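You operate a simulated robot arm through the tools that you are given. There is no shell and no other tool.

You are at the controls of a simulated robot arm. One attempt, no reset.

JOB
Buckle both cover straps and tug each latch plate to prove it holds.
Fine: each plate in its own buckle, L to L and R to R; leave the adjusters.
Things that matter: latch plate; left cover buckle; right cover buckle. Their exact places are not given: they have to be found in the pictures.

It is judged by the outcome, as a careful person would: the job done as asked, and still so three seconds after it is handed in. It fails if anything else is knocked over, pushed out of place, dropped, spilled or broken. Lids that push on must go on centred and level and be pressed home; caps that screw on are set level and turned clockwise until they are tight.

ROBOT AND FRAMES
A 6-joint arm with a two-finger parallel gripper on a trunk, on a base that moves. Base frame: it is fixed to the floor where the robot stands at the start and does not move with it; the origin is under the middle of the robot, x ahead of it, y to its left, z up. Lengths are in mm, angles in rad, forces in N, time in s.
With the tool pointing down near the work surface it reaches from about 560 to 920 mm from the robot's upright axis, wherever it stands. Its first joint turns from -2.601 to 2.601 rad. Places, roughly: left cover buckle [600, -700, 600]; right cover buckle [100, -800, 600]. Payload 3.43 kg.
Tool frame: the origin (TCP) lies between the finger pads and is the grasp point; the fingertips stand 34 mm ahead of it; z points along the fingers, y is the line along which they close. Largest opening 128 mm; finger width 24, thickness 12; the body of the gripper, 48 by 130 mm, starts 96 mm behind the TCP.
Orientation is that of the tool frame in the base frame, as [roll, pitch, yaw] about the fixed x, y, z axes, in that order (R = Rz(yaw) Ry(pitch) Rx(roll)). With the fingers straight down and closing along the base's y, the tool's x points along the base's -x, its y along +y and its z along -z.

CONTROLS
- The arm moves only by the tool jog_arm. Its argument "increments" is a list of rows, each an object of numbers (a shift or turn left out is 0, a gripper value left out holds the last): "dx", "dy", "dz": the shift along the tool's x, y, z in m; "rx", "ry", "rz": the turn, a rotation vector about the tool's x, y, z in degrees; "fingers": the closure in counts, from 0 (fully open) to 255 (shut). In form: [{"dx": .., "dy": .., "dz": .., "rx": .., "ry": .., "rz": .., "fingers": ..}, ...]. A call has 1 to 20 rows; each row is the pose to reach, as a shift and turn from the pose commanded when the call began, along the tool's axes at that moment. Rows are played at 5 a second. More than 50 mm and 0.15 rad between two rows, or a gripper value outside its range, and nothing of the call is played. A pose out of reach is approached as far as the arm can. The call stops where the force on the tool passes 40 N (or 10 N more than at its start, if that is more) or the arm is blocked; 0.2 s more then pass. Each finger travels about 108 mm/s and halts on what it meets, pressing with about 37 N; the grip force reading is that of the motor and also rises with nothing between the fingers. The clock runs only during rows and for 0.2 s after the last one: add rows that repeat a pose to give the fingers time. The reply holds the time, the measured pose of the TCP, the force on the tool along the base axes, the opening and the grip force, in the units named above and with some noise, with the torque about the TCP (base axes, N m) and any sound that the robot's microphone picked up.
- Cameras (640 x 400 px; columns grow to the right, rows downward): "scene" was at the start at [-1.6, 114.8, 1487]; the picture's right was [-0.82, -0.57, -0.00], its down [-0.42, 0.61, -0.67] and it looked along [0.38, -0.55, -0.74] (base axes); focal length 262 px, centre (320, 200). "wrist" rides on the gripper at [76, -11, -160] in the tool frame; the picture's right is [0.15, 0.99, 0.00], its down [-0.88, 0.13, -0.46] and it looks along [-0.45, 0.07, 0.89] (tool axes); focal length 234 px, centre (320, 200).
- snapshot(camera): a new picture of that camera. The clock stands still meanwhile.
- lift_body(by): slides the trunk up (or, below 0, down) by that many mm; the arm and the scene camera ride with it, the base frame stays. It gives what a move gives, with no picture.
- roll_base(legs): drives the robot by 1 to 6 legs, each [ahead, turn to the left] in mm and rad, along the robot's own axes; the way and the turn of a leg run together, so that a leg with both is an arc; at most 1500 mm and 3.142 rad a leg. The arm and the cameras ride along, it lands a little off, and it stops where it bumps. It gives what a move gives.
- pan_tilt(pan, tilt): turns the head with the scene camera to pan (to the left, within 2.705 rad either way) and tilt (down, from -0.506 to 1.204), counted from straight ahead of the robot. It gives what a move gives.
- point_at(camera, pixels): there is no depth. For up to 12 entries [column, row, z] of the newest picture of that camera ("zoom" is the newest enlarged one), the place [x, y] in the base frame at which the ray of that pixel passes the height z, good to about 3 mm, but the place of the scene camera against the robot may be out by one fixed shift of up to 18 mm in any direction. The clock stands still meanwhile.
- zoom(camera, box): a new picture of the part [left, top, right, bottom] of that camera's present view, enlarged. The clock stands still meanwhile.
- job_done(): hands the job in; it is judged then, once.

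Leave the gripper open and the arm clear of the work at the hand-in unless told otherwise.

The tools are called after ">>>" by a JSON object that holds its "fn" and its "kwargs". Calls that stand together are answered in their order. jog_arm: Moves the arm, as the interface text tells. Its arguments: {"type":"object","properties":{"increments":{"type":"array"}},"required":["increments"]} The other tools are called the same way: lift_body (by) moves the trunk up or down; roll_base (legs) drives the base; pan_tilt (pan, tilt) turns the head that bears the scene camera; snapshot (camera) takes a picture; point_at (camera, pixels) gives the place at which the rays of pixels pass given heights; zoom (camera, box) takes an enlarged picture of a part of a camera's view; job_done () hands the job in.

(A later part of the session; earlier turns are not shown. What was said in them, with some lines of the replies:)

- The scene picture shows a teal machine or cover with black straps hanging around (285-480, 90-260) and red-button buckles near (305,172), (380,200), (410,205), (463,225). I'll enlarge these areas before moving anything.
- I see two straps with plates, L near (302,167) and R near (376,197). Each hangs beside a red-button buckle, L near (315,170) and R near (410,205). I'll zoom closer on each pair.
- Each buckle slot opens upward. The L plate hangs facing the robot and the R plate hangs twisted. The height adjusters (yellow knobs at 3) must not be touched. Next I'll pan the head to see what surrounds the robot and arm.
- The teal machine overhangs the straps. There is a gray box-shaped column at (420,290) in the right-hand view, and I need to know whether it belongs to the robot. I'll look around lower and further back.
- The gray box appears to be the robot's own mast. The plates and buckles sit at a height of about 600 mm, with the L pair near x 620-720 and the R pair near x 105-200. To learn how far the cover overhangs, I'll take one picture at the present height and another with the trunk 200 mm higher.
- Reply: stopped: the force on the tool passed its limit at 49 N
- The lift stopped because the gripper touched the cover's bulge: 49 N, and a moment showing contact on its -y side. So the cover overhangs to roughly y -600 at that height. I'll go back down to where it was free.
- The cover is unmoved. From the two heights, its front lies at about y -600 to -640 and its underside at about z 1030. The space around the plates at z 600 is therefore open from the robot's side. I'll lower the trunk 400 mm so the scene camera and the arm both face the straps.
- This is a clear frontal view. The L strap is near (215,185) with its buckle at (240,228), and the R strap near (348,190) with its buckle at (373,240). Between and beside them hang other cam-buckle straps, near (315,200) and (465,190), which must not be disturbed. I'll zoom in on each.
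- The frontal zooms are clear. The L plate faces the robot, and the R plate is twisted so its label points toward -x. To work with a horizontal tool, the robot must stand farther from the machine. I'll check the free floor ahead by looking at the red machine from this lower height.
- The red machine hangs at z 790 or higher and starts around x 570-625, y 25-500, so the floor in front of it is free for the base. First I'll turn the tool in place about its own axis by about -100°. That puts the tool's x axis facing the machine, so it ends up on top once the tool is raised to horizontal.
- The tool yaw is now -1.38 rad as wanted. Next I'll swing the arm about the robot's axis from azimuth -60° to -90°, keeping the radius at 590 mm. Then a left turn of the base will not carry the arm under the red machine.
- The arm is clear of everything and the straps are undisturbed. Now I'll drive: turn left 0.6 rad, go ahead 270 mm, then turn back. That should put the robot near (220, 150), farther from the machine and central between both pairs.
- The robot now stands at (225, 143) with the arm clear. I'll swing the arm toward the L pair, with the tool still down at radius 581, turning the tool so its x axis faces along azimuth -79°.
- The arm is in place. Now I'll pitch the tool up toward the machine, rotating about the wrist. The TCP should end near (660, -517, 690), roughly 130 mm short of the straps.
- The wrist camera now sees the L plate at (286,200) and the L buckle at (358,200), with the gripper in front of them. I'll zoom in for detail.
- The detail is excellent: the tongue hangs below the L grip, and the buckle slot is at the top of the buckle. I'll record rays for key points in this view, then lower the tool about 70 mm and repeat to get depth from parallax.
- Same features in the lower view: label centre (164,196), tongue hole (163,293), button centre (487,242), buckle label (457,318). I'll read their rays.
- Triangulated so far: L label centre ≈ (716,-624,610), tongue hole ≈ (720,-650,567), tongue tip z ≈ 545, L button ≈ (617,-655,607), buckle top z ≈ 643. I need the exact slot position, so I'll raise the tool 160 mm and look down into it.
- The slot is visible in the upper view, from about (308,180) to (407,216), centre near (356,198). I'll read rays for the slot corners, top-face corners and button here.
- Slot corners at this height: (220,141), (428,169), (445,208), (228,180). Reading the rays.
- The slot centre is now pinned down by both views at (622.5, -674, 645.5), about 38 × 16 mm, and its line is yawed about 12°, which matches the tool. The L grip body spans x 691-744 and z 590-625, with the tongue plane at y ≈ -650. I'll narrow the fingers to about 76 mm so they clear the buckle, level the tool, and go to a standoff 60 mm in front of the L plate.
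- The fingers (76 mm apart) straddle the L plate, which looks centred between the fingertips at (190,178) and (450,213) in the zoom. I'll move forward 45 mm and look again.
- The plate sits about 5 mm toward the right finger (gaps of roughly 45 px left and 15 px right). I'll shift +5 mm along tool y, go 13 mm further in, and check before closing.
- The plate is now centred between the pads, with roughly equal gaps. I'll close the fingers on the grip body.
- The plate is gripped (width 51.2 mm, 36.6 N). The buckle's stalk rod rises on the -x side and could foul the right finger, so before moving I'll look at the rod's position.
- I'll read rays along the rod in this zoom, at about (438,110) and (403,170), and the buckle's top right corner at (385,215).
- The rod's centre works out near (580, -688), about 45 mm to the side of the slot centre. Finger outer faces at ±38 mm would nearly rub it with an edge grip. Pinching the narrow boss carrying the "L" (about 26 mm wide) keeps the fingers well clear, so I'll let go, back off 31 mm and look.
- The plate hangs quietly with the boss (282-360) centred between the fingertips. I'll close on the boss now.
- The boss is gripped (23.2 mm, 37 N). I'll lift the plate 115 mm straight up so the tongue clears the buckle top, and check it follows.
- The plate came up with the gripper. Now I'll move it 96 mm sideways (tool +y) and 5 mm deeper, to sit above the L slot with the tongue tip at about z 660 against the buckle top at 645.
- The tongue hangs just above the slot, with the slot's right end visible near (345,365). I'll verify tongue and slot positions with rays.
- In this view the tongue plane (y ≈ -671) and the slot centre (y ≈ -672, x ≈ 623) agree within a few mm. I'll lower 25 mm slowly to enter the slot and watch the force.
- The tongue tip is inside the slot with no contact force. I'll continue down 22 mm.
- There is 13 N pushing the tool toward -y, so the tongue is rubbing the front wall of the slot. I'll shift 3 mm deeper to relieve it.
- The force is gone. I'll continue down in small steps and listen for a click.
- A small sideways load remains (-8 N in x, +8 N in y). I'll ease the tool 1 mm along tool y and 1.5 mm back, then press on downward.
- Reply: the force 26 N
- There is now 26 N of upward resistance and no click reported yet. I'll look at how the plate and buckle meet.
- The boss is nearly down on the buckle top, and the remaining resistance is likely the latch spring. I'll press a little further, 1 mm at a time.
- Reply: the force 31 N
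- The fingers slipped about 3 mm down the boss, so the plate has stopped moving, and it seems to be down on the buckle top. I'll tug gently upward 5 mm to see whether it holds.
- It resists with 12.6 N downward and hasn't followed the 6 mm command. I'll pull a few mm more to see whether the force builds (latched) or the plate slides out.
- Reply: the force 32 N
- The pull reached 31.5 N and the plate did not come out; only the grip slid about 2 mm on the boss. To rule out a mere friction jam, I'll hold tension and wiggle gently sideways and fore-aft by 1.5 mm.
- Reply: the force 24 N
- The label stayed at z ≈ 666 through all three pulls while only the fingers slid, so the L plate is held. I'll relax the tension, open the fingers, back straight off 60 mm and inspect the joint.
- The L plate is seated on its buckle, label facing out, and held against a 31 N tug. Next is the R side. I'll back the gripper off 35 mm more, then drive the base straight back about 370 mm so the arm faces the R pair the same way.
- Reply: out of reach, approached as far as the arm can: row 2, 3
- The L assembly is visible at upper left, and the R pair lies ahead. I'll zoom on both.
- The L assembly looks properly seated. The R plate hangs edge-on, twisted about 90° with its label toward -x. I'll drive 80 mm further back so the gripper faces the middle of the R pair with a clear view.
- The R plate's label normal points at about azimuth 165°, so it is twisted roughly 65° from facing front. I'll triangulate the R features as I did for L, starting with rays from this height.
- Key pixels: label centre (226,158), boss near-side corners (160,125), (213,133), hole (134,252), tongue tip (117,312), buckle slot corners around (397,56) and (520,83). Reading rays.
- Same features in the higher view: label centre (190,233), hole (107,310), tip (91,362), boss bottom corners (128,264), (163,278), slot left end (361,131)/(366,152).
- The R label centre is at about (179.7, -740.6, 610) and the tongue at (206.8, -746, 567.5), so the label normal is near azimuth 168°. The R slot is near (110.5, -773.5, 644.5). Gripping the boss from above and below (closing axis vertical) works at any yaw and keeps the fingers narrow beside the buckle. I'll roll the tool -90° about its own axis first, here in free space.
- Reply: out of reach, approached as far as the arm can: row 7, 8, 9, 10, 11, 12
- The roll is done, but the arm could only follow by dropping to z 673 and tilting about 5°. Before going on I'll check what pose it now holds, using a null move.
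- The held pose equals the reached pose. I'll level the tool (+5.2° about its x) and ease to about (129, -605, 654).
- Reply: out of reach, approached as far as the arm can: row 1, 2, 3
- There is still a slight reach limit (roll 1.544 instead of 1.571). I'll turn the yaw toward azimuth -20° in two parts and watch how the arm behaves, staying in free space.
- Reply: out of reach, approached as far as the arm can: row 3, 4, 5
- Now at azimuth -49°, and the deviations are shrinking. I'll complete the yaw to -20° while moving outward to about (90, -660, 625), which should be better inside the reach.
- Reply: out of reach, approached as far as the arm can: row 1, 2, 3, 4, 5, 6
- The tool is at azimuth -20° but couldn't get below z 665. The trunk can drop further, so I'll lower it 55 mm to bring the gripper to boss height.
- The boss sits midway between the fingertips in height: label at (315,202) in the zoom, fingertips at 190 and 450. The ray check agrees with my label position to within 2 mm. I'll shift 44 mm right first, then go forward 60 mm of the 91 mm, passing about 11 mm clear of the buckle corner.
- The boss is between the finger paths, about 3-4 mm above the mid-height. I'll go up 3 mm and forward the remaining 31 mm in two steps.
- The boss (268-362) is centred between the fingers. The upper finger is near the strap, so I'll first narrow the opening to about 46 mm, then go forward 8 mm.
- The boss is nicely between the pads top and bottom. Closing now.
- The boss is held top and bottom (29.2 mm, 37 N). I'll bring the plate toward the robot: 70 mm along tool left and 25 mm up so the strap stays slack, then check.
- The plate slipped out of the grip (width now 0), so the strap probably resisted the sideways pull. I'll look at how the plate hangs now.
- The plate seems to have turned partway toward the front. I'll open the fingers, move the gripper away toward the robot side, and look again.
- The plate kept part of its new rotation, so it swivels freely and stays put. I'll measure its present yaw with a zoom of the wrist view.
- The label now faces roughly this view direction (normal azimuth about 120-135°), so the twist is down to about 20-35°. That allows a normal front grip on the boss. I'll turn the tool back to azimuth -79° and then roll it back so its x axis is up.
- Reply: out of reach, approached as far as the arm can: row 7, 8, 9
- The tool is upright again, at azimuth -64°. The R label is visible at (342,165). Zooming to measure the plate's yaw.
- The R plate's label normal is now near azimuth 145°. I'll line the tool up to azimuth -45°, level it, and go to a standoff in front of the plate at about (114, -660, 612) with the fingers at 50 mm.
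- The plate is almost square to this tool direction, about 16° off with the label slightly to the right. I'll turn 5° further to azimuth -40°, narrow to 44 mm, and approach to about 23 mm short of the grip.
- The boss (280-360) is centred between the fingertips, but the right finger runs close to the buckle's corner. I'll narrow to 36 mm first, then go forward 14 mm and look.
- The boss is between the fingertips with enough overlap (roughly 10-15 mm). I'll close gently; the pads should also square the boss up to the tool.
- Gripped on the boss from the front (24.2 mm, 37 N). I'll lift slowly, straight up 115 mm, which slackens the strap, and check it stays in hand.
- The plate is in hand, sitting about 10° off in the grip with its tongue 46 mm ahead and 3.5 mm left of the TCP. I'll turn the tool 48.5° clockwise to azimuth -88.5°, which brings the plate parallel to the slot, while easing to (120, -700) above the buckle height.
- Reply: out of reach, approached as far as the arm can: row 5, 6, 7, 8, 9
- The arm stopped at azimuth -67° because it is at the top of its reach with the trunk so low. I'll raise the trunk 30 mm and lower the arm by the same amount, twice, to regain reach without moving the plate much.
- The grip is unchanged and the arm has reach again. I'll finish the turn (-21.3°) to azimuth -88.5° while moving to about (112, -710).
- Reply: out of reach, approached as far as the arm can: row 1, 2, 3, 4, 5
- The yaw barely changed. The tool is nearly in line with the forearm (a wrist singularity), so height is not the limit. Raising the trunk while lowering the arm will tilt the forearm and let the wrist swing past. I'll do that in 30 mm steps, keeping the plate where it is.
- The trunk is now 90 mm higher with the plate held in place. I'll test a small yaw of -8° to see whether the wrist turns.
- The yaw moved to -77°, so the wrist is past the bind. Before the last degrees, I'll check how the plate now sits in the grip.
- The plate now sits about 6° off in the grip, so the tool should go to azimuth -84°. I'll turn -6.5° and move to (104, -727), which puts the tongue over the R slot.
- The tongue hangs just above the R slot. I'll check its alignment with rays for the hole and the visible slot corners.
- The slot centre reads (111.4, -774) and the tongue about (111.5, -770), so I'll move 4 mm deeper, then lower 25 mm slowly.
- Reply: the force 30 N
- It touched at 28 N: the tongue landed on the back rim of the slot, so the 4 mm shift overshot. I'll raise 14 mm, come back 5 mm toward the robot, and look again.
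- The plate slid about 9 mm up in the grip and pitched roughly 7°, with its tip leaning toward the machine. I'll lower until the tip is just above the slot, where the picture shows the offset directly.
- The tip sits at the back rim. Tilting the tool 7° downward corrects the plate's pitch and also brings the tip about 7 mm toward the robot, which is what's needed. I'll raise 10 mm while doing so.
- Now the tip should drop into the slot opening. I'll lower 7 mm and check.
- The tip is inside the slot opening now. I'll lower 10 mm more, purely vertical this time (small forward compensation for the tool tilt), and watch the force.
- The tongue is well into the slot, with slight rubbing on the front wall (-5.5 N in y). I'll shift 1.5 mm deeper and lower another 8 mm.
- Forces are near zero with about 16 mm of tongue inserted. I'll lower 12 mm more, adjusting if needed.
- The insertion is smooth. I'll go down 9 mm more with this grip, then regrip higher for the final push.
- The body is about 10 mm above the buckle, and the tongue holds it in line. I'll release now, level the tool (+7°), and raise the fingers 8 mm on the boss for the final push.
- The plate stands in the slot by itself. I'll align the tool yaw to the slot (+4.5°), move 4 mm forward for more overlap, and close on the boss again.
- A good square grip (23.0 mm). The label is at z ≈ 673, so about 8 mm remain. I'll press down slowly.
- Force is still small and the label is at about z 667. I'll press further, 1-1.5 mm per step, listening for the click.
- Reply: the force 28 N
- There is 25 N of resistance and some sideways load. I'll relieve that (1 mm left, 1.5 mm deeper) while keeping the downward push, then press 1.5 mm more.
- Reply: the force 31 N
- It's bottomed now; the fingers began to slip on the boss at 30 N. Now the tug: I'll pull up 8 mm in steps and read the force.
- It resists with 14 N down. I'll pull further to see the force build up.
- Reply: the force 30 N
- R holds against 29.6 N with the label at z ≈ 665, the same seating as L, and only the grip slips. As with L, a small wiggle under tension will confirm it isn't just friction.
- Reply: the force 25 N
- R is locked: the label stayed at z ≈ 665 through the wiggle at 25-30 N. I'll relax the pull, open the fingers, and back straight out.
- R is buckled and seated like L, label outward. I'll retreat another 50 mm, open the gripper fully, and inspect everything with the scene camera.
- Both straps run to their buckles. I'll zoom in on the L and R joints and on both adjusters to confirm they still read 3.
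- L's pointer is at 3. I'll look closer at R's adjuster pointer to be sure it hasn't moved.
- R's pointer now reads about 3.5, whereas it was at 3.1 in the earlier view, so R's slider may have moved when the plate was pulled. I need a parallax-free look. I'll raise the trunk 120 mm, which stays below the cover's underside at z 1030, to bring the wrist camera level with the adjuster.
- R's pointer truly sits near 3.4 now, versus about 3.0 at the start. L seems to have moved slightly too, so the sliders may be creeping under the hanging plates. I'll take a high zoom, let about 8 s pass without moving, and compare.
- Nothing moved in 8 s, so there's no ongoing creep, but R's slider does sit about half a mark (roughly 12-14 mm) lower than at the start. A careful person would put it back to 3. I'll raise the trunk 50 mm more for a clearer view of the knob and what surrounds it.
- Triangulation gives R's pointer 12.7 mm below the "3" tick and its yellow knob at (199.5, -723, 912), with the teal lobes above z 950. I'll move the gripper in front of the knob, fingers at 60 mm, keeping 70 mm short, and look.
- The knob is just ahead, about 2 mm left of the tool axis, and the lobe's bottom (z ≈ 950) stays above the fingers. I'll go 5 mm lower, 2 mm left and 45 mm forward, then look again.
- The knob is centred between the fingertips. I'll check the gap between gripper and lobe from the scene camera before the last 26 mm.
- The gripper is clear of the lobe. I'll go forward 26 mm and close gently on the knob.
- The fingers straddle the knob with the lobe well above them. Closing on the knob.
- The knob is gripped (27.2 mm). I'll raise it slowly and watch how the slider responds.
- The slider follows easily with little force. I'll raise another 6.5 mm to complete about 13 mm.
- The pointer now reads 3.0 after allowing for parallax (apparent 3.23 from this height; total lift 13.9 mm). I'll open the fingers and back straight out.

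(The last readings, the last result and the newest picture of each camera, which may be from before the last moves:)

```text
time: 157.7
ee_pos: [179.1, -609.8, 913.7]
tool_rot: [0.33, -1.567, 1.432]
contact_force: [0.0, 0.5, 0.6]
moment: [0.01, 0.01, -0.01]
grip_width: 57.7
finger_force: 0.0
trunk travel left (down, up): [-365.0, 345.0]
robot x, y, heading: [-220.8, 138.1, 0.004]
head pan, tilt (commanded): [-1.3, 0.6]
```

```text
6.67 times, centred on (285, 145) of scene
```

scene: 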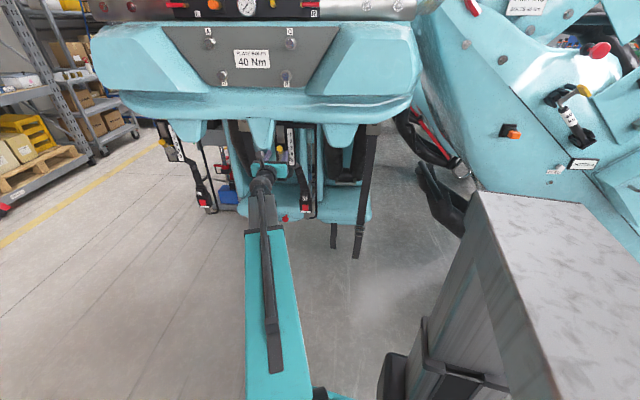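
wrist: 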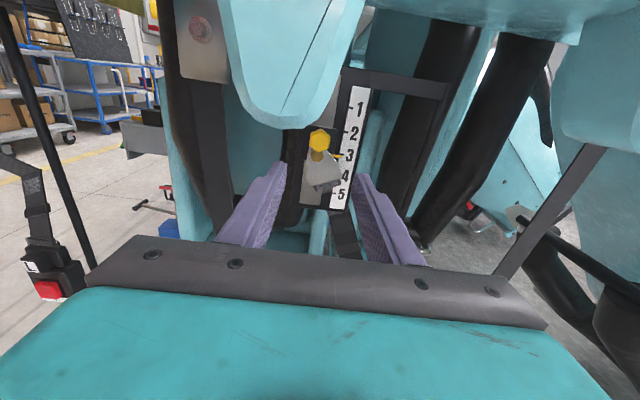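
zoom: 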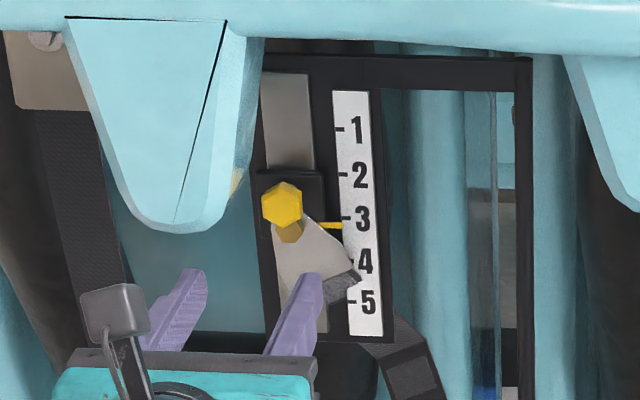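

R's pointer is back on 3. L may also have shifted slightly (it read about 3.15), so I'll check it properly: retract the arm 50 mm, lower the trunk 60 mm, and drive forward 400 mm to view L's adjuster from level height.

>>> {"fn": "jog_arm", "kwargs": {"increments": [{"dz": -0.025, "fingers": 128}, {"dz": -0.05, "fingers": 128}, {"dz": -0.05, "fingers": 128}]}}

>>> {"fn": "lift_body", "kwargs": {"by": -60}}

>>> {"fn": "roll_base", "kwargs": {"legs": [[400, 0]]}}

>>> {"fn": "snapshot", "kwargs": {"camera": "wrist"}}

```text
time: 158.5
ee_pos: [170.0, -562.1, 913.0]
tool_rot: [0.313, -1.566, 1.444]
contact_force: [0.4, -0.1, 0.0]
moment: [0.0, -0.03, -0.01]
grip_width: 63.7
finger_force: 0.1
trunk travel left (down, up): [-365.0, 345.0]
robot x, y, heading: [-223.7, 137.8, 0.006]
head pan, tilt (commanded): [-1.3, 0.6]
```

```text
time: 159.5
ee_pos: [170.3, -562.8, 852.7]
tool_rot: [0.324, -1.566, 1.436]
contact_force: [0.4, -0.7, 0.2]
moment: [-0.03, -0.01, 0.0]
grip_width: 63.6
finger_force: 0.0
trunk travel left (down, up): [-305.0, 405.0]
robot x, y, heading: [-220.8, 141.1, 0.004]
head pan, tilt (commanded): [-1.3, 0.6]
```

```text
time: 162.3
ee_pos: [570.0, -561.6, 853.0]
tool_rot: [0.307, -1.565, 1.454]
contact_force: [-0.2, -0.8, 0.3]
moment: [-0.03, 0.03, 0.04]
grip_width: 63.6
finger_force: 0.1
trunk travel left (down, up): [-305.0, 405.0]
robot x, y, heading: [180.5, 141.3, -0.0]
head pan, tilt (commanded): [-1.3, 0.6]
```

```text
taken
```

wrist: 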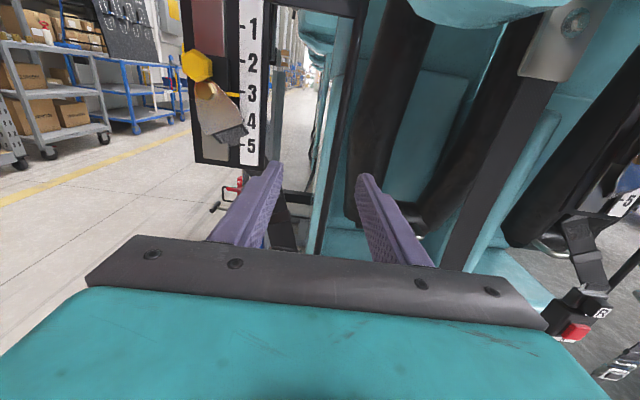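

L's adjuster is in view with its pointer near 3. Zooming.

>>> {"fn": "zoom", "kwargs": {"camera": "wrist", "box": [170, 30, 290, 170]}}

>>> {"fn": "zoom", "kwargs": {"camera": "wrist", "box": [215, 65, 275, 135]}}

>>> {"fn": "zoom", "kwargs": {"camera": "wrist", "box": [550, 180, 640, 380]}}

```text
2.86 times, centred on (230, 100) of wrist
```

zoom: 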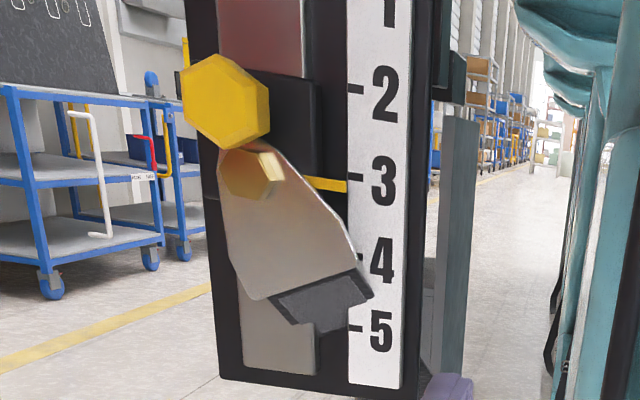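

```text
5.71 times, centred on (245, 100) of wrist
```

zoom: 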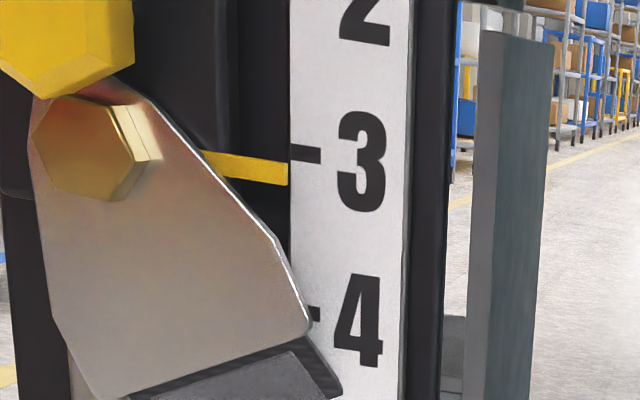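

```text
2.00 times, centred on (595, 280) of wrist
```

zoom: 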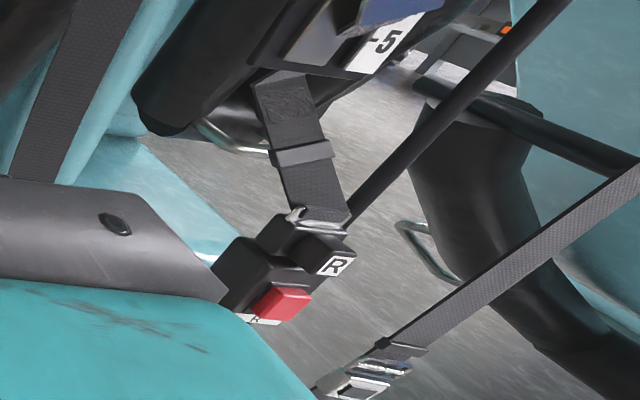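

L's pointer reads about 3.1, essentially on its mark, so I'll leave it alone. R's plate is still seated after the slider correction. I'll check both buckles from here with the scene camera.

>>> {"fn": "pan_tilt", "kwargs": {"pan": -1.2, "tilt": 0.6}}

>>> {"fn": "snapshot", "kwargs": {"camera": "scene"}}

```text
time: 162.9
ee_pos: [571.0, -562.7, 851.6]
tool_rot: [0.345, -1.565, 1.414]
contact_force: [1.2, -0.3, 0.4]
moment: [0.05, 0.03, -0.01]
grip_width: 63.8
finger_force: 0.0
trunk travel left (down, up): [-305.0, 405.0]
robot x, y, heading: [183.0, 139.6, -0.004]
head pan, tilt (commanded): [-1.201, 0.6]
```

```text
taken
```

scene: 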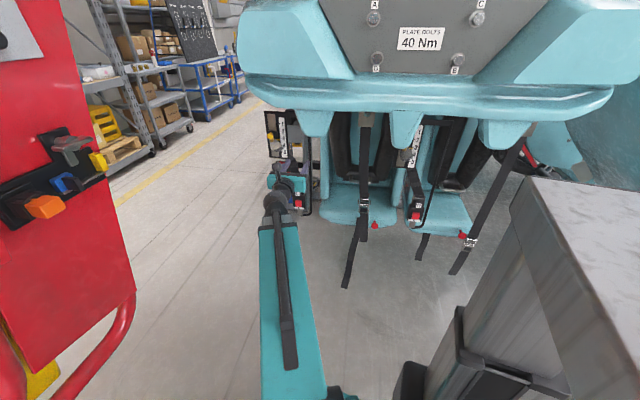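

The red machine and the other straps are where they were. I'll drive back 400 mm along the same clear path, open the gripper fully, and make the final check.

>>> {"fn": "roll_base", "kwargs": {"legs": [[-400, 0]]}}

>>> {"fn": "jog_arm", "kwargs": {"increments": [{"fingers": 60}, {"fingers": 0}, {"fingers": 0}, {"fingers": 0}]}}

>>> {"fn": "snapshot", "kwargs": {"camera": "scene"}}

>>> {"fn": "zoom", "kwargs": {"camera": "scene", "box": [120, 90, 220, 200]}}

>>> {"fn": "snapshot", "kwargs": {"camera": "wrist"}}

```text
time: 165.7
ee_pos: [171.3, -562.5, 852.8]
tool_rot: [0.356, -1.566, 1.402]
contact_force: [-0.1, 0.3, 0.3]
moment: [0.02, 0.0, 0.0]
grip_width: 63.6
finger_force: 0.0
trunk travel left (down, up): [-305.0, 405.0]
robot x, y, heading: [-219.5, 140.9, 0.003]
head pan, tilt (commanded): [-1.201, 0.6]
```

```text
time: 166.7
ee_pos: [170.1, -562.3, 852.3]
tool_rot: [0.339, -1.564, 1.423]
contact_force: [-0.4, 0.8, -0.1]
moment: [0.01, -0.02, 0.01]
grip_width: 128.0
finger_force: 0.0
trunk travel left (down, up): [-305.0, 405.0]
robot x, y, heading: [-217.5, 138.8, -0.0]
head pan, tilt (commanded): [-1.201, 0.6]
```

```text
taken
```

scene: 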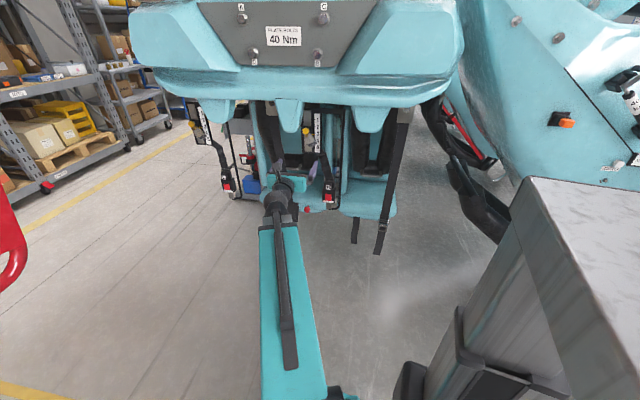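

```text
3.64 times, centred on (170, 145) of scene
```

zoom: 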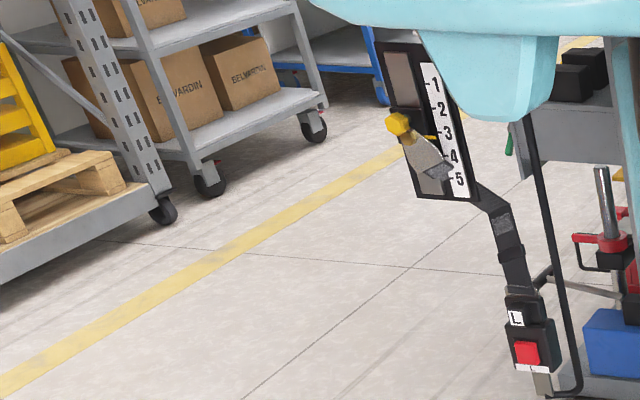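

```text
taken
```

wrist: 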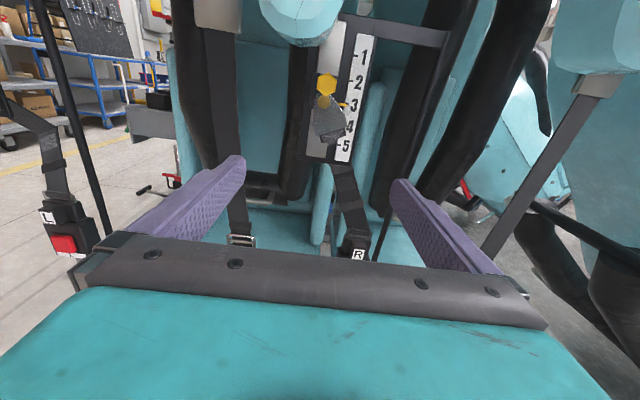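

Both plates sit in their own buckles, the arm is clear and the gripper is open. One last zoom on R's adjuster and both plates.

>>> {"fn": "zoom", "kwargs": {"camera": "wrist", "box": [295, 40, 385, 160]}}

>>> {"fn": "zoom", "kwargs": {"camera": "wrist", "box": [10, 180, 120, 290]}}

>>> {"fn": "zoom", "kwargs": {"camera": "scene", "box": [290, 130, 350, 220]}}

```text
3.33 times, centred on (340, 100) of wrist
```

zoom: 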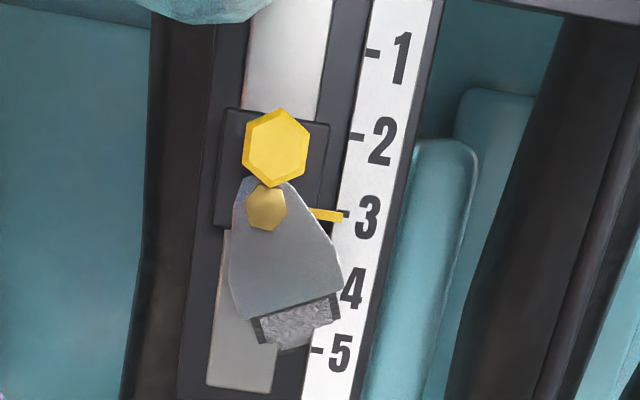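

```text
3.64 times, centred on (65, 235) of wrist
```

zoom: 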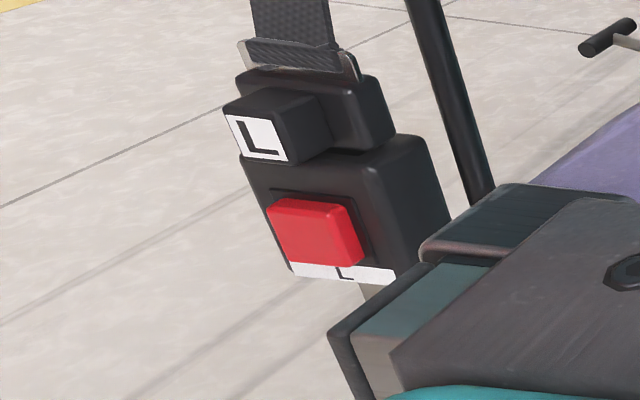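

```text
4.44 times, centred on (320, 175) of scene
```

zoom: 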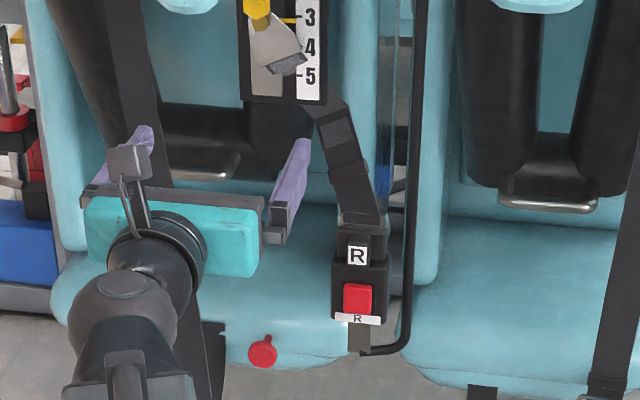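

L is in L and R is in R. Both plates are seated with labels outward and held against roughly 30 N tugs. The adjuster pointers are at 3, the gripper is open, and the arm stands clear of the work. I'm handing the job in.

>>> {"fn": "job_done", "kwargs": {}}

```text
The job is handed in.
```

Both cover straps are buckled, L in L and R in R. Each plate held when tugged: the L plate at about 31 N and the R plate at about 30 N. The gripper is open and the arm is clear.

- **No click heard:** the microphone reported no click on either buckle. I judged them latched because neither plate moved when I pulled and wiggled it; only the fingers slid.
- **R adjuster touched:** you asked for the adjusters to be left alone, but R's slider had dropped about 13 mm during the work. I gripped its yellow knob and raised it back to the 3 mark.
- **L adjuster:** it reads about 3.1, perhaps 3 mm lower than at the start. I left it as it was.
- **Cover contact:** early on, raising the trunk pressed the gripper against the cover's bulge at about 49 N. It stopped there and I saw no movement or damage afterwards.

The R plate also slipped out of the grip once and hung on its strap until I regripped it. Nothing fell or was knocked over.
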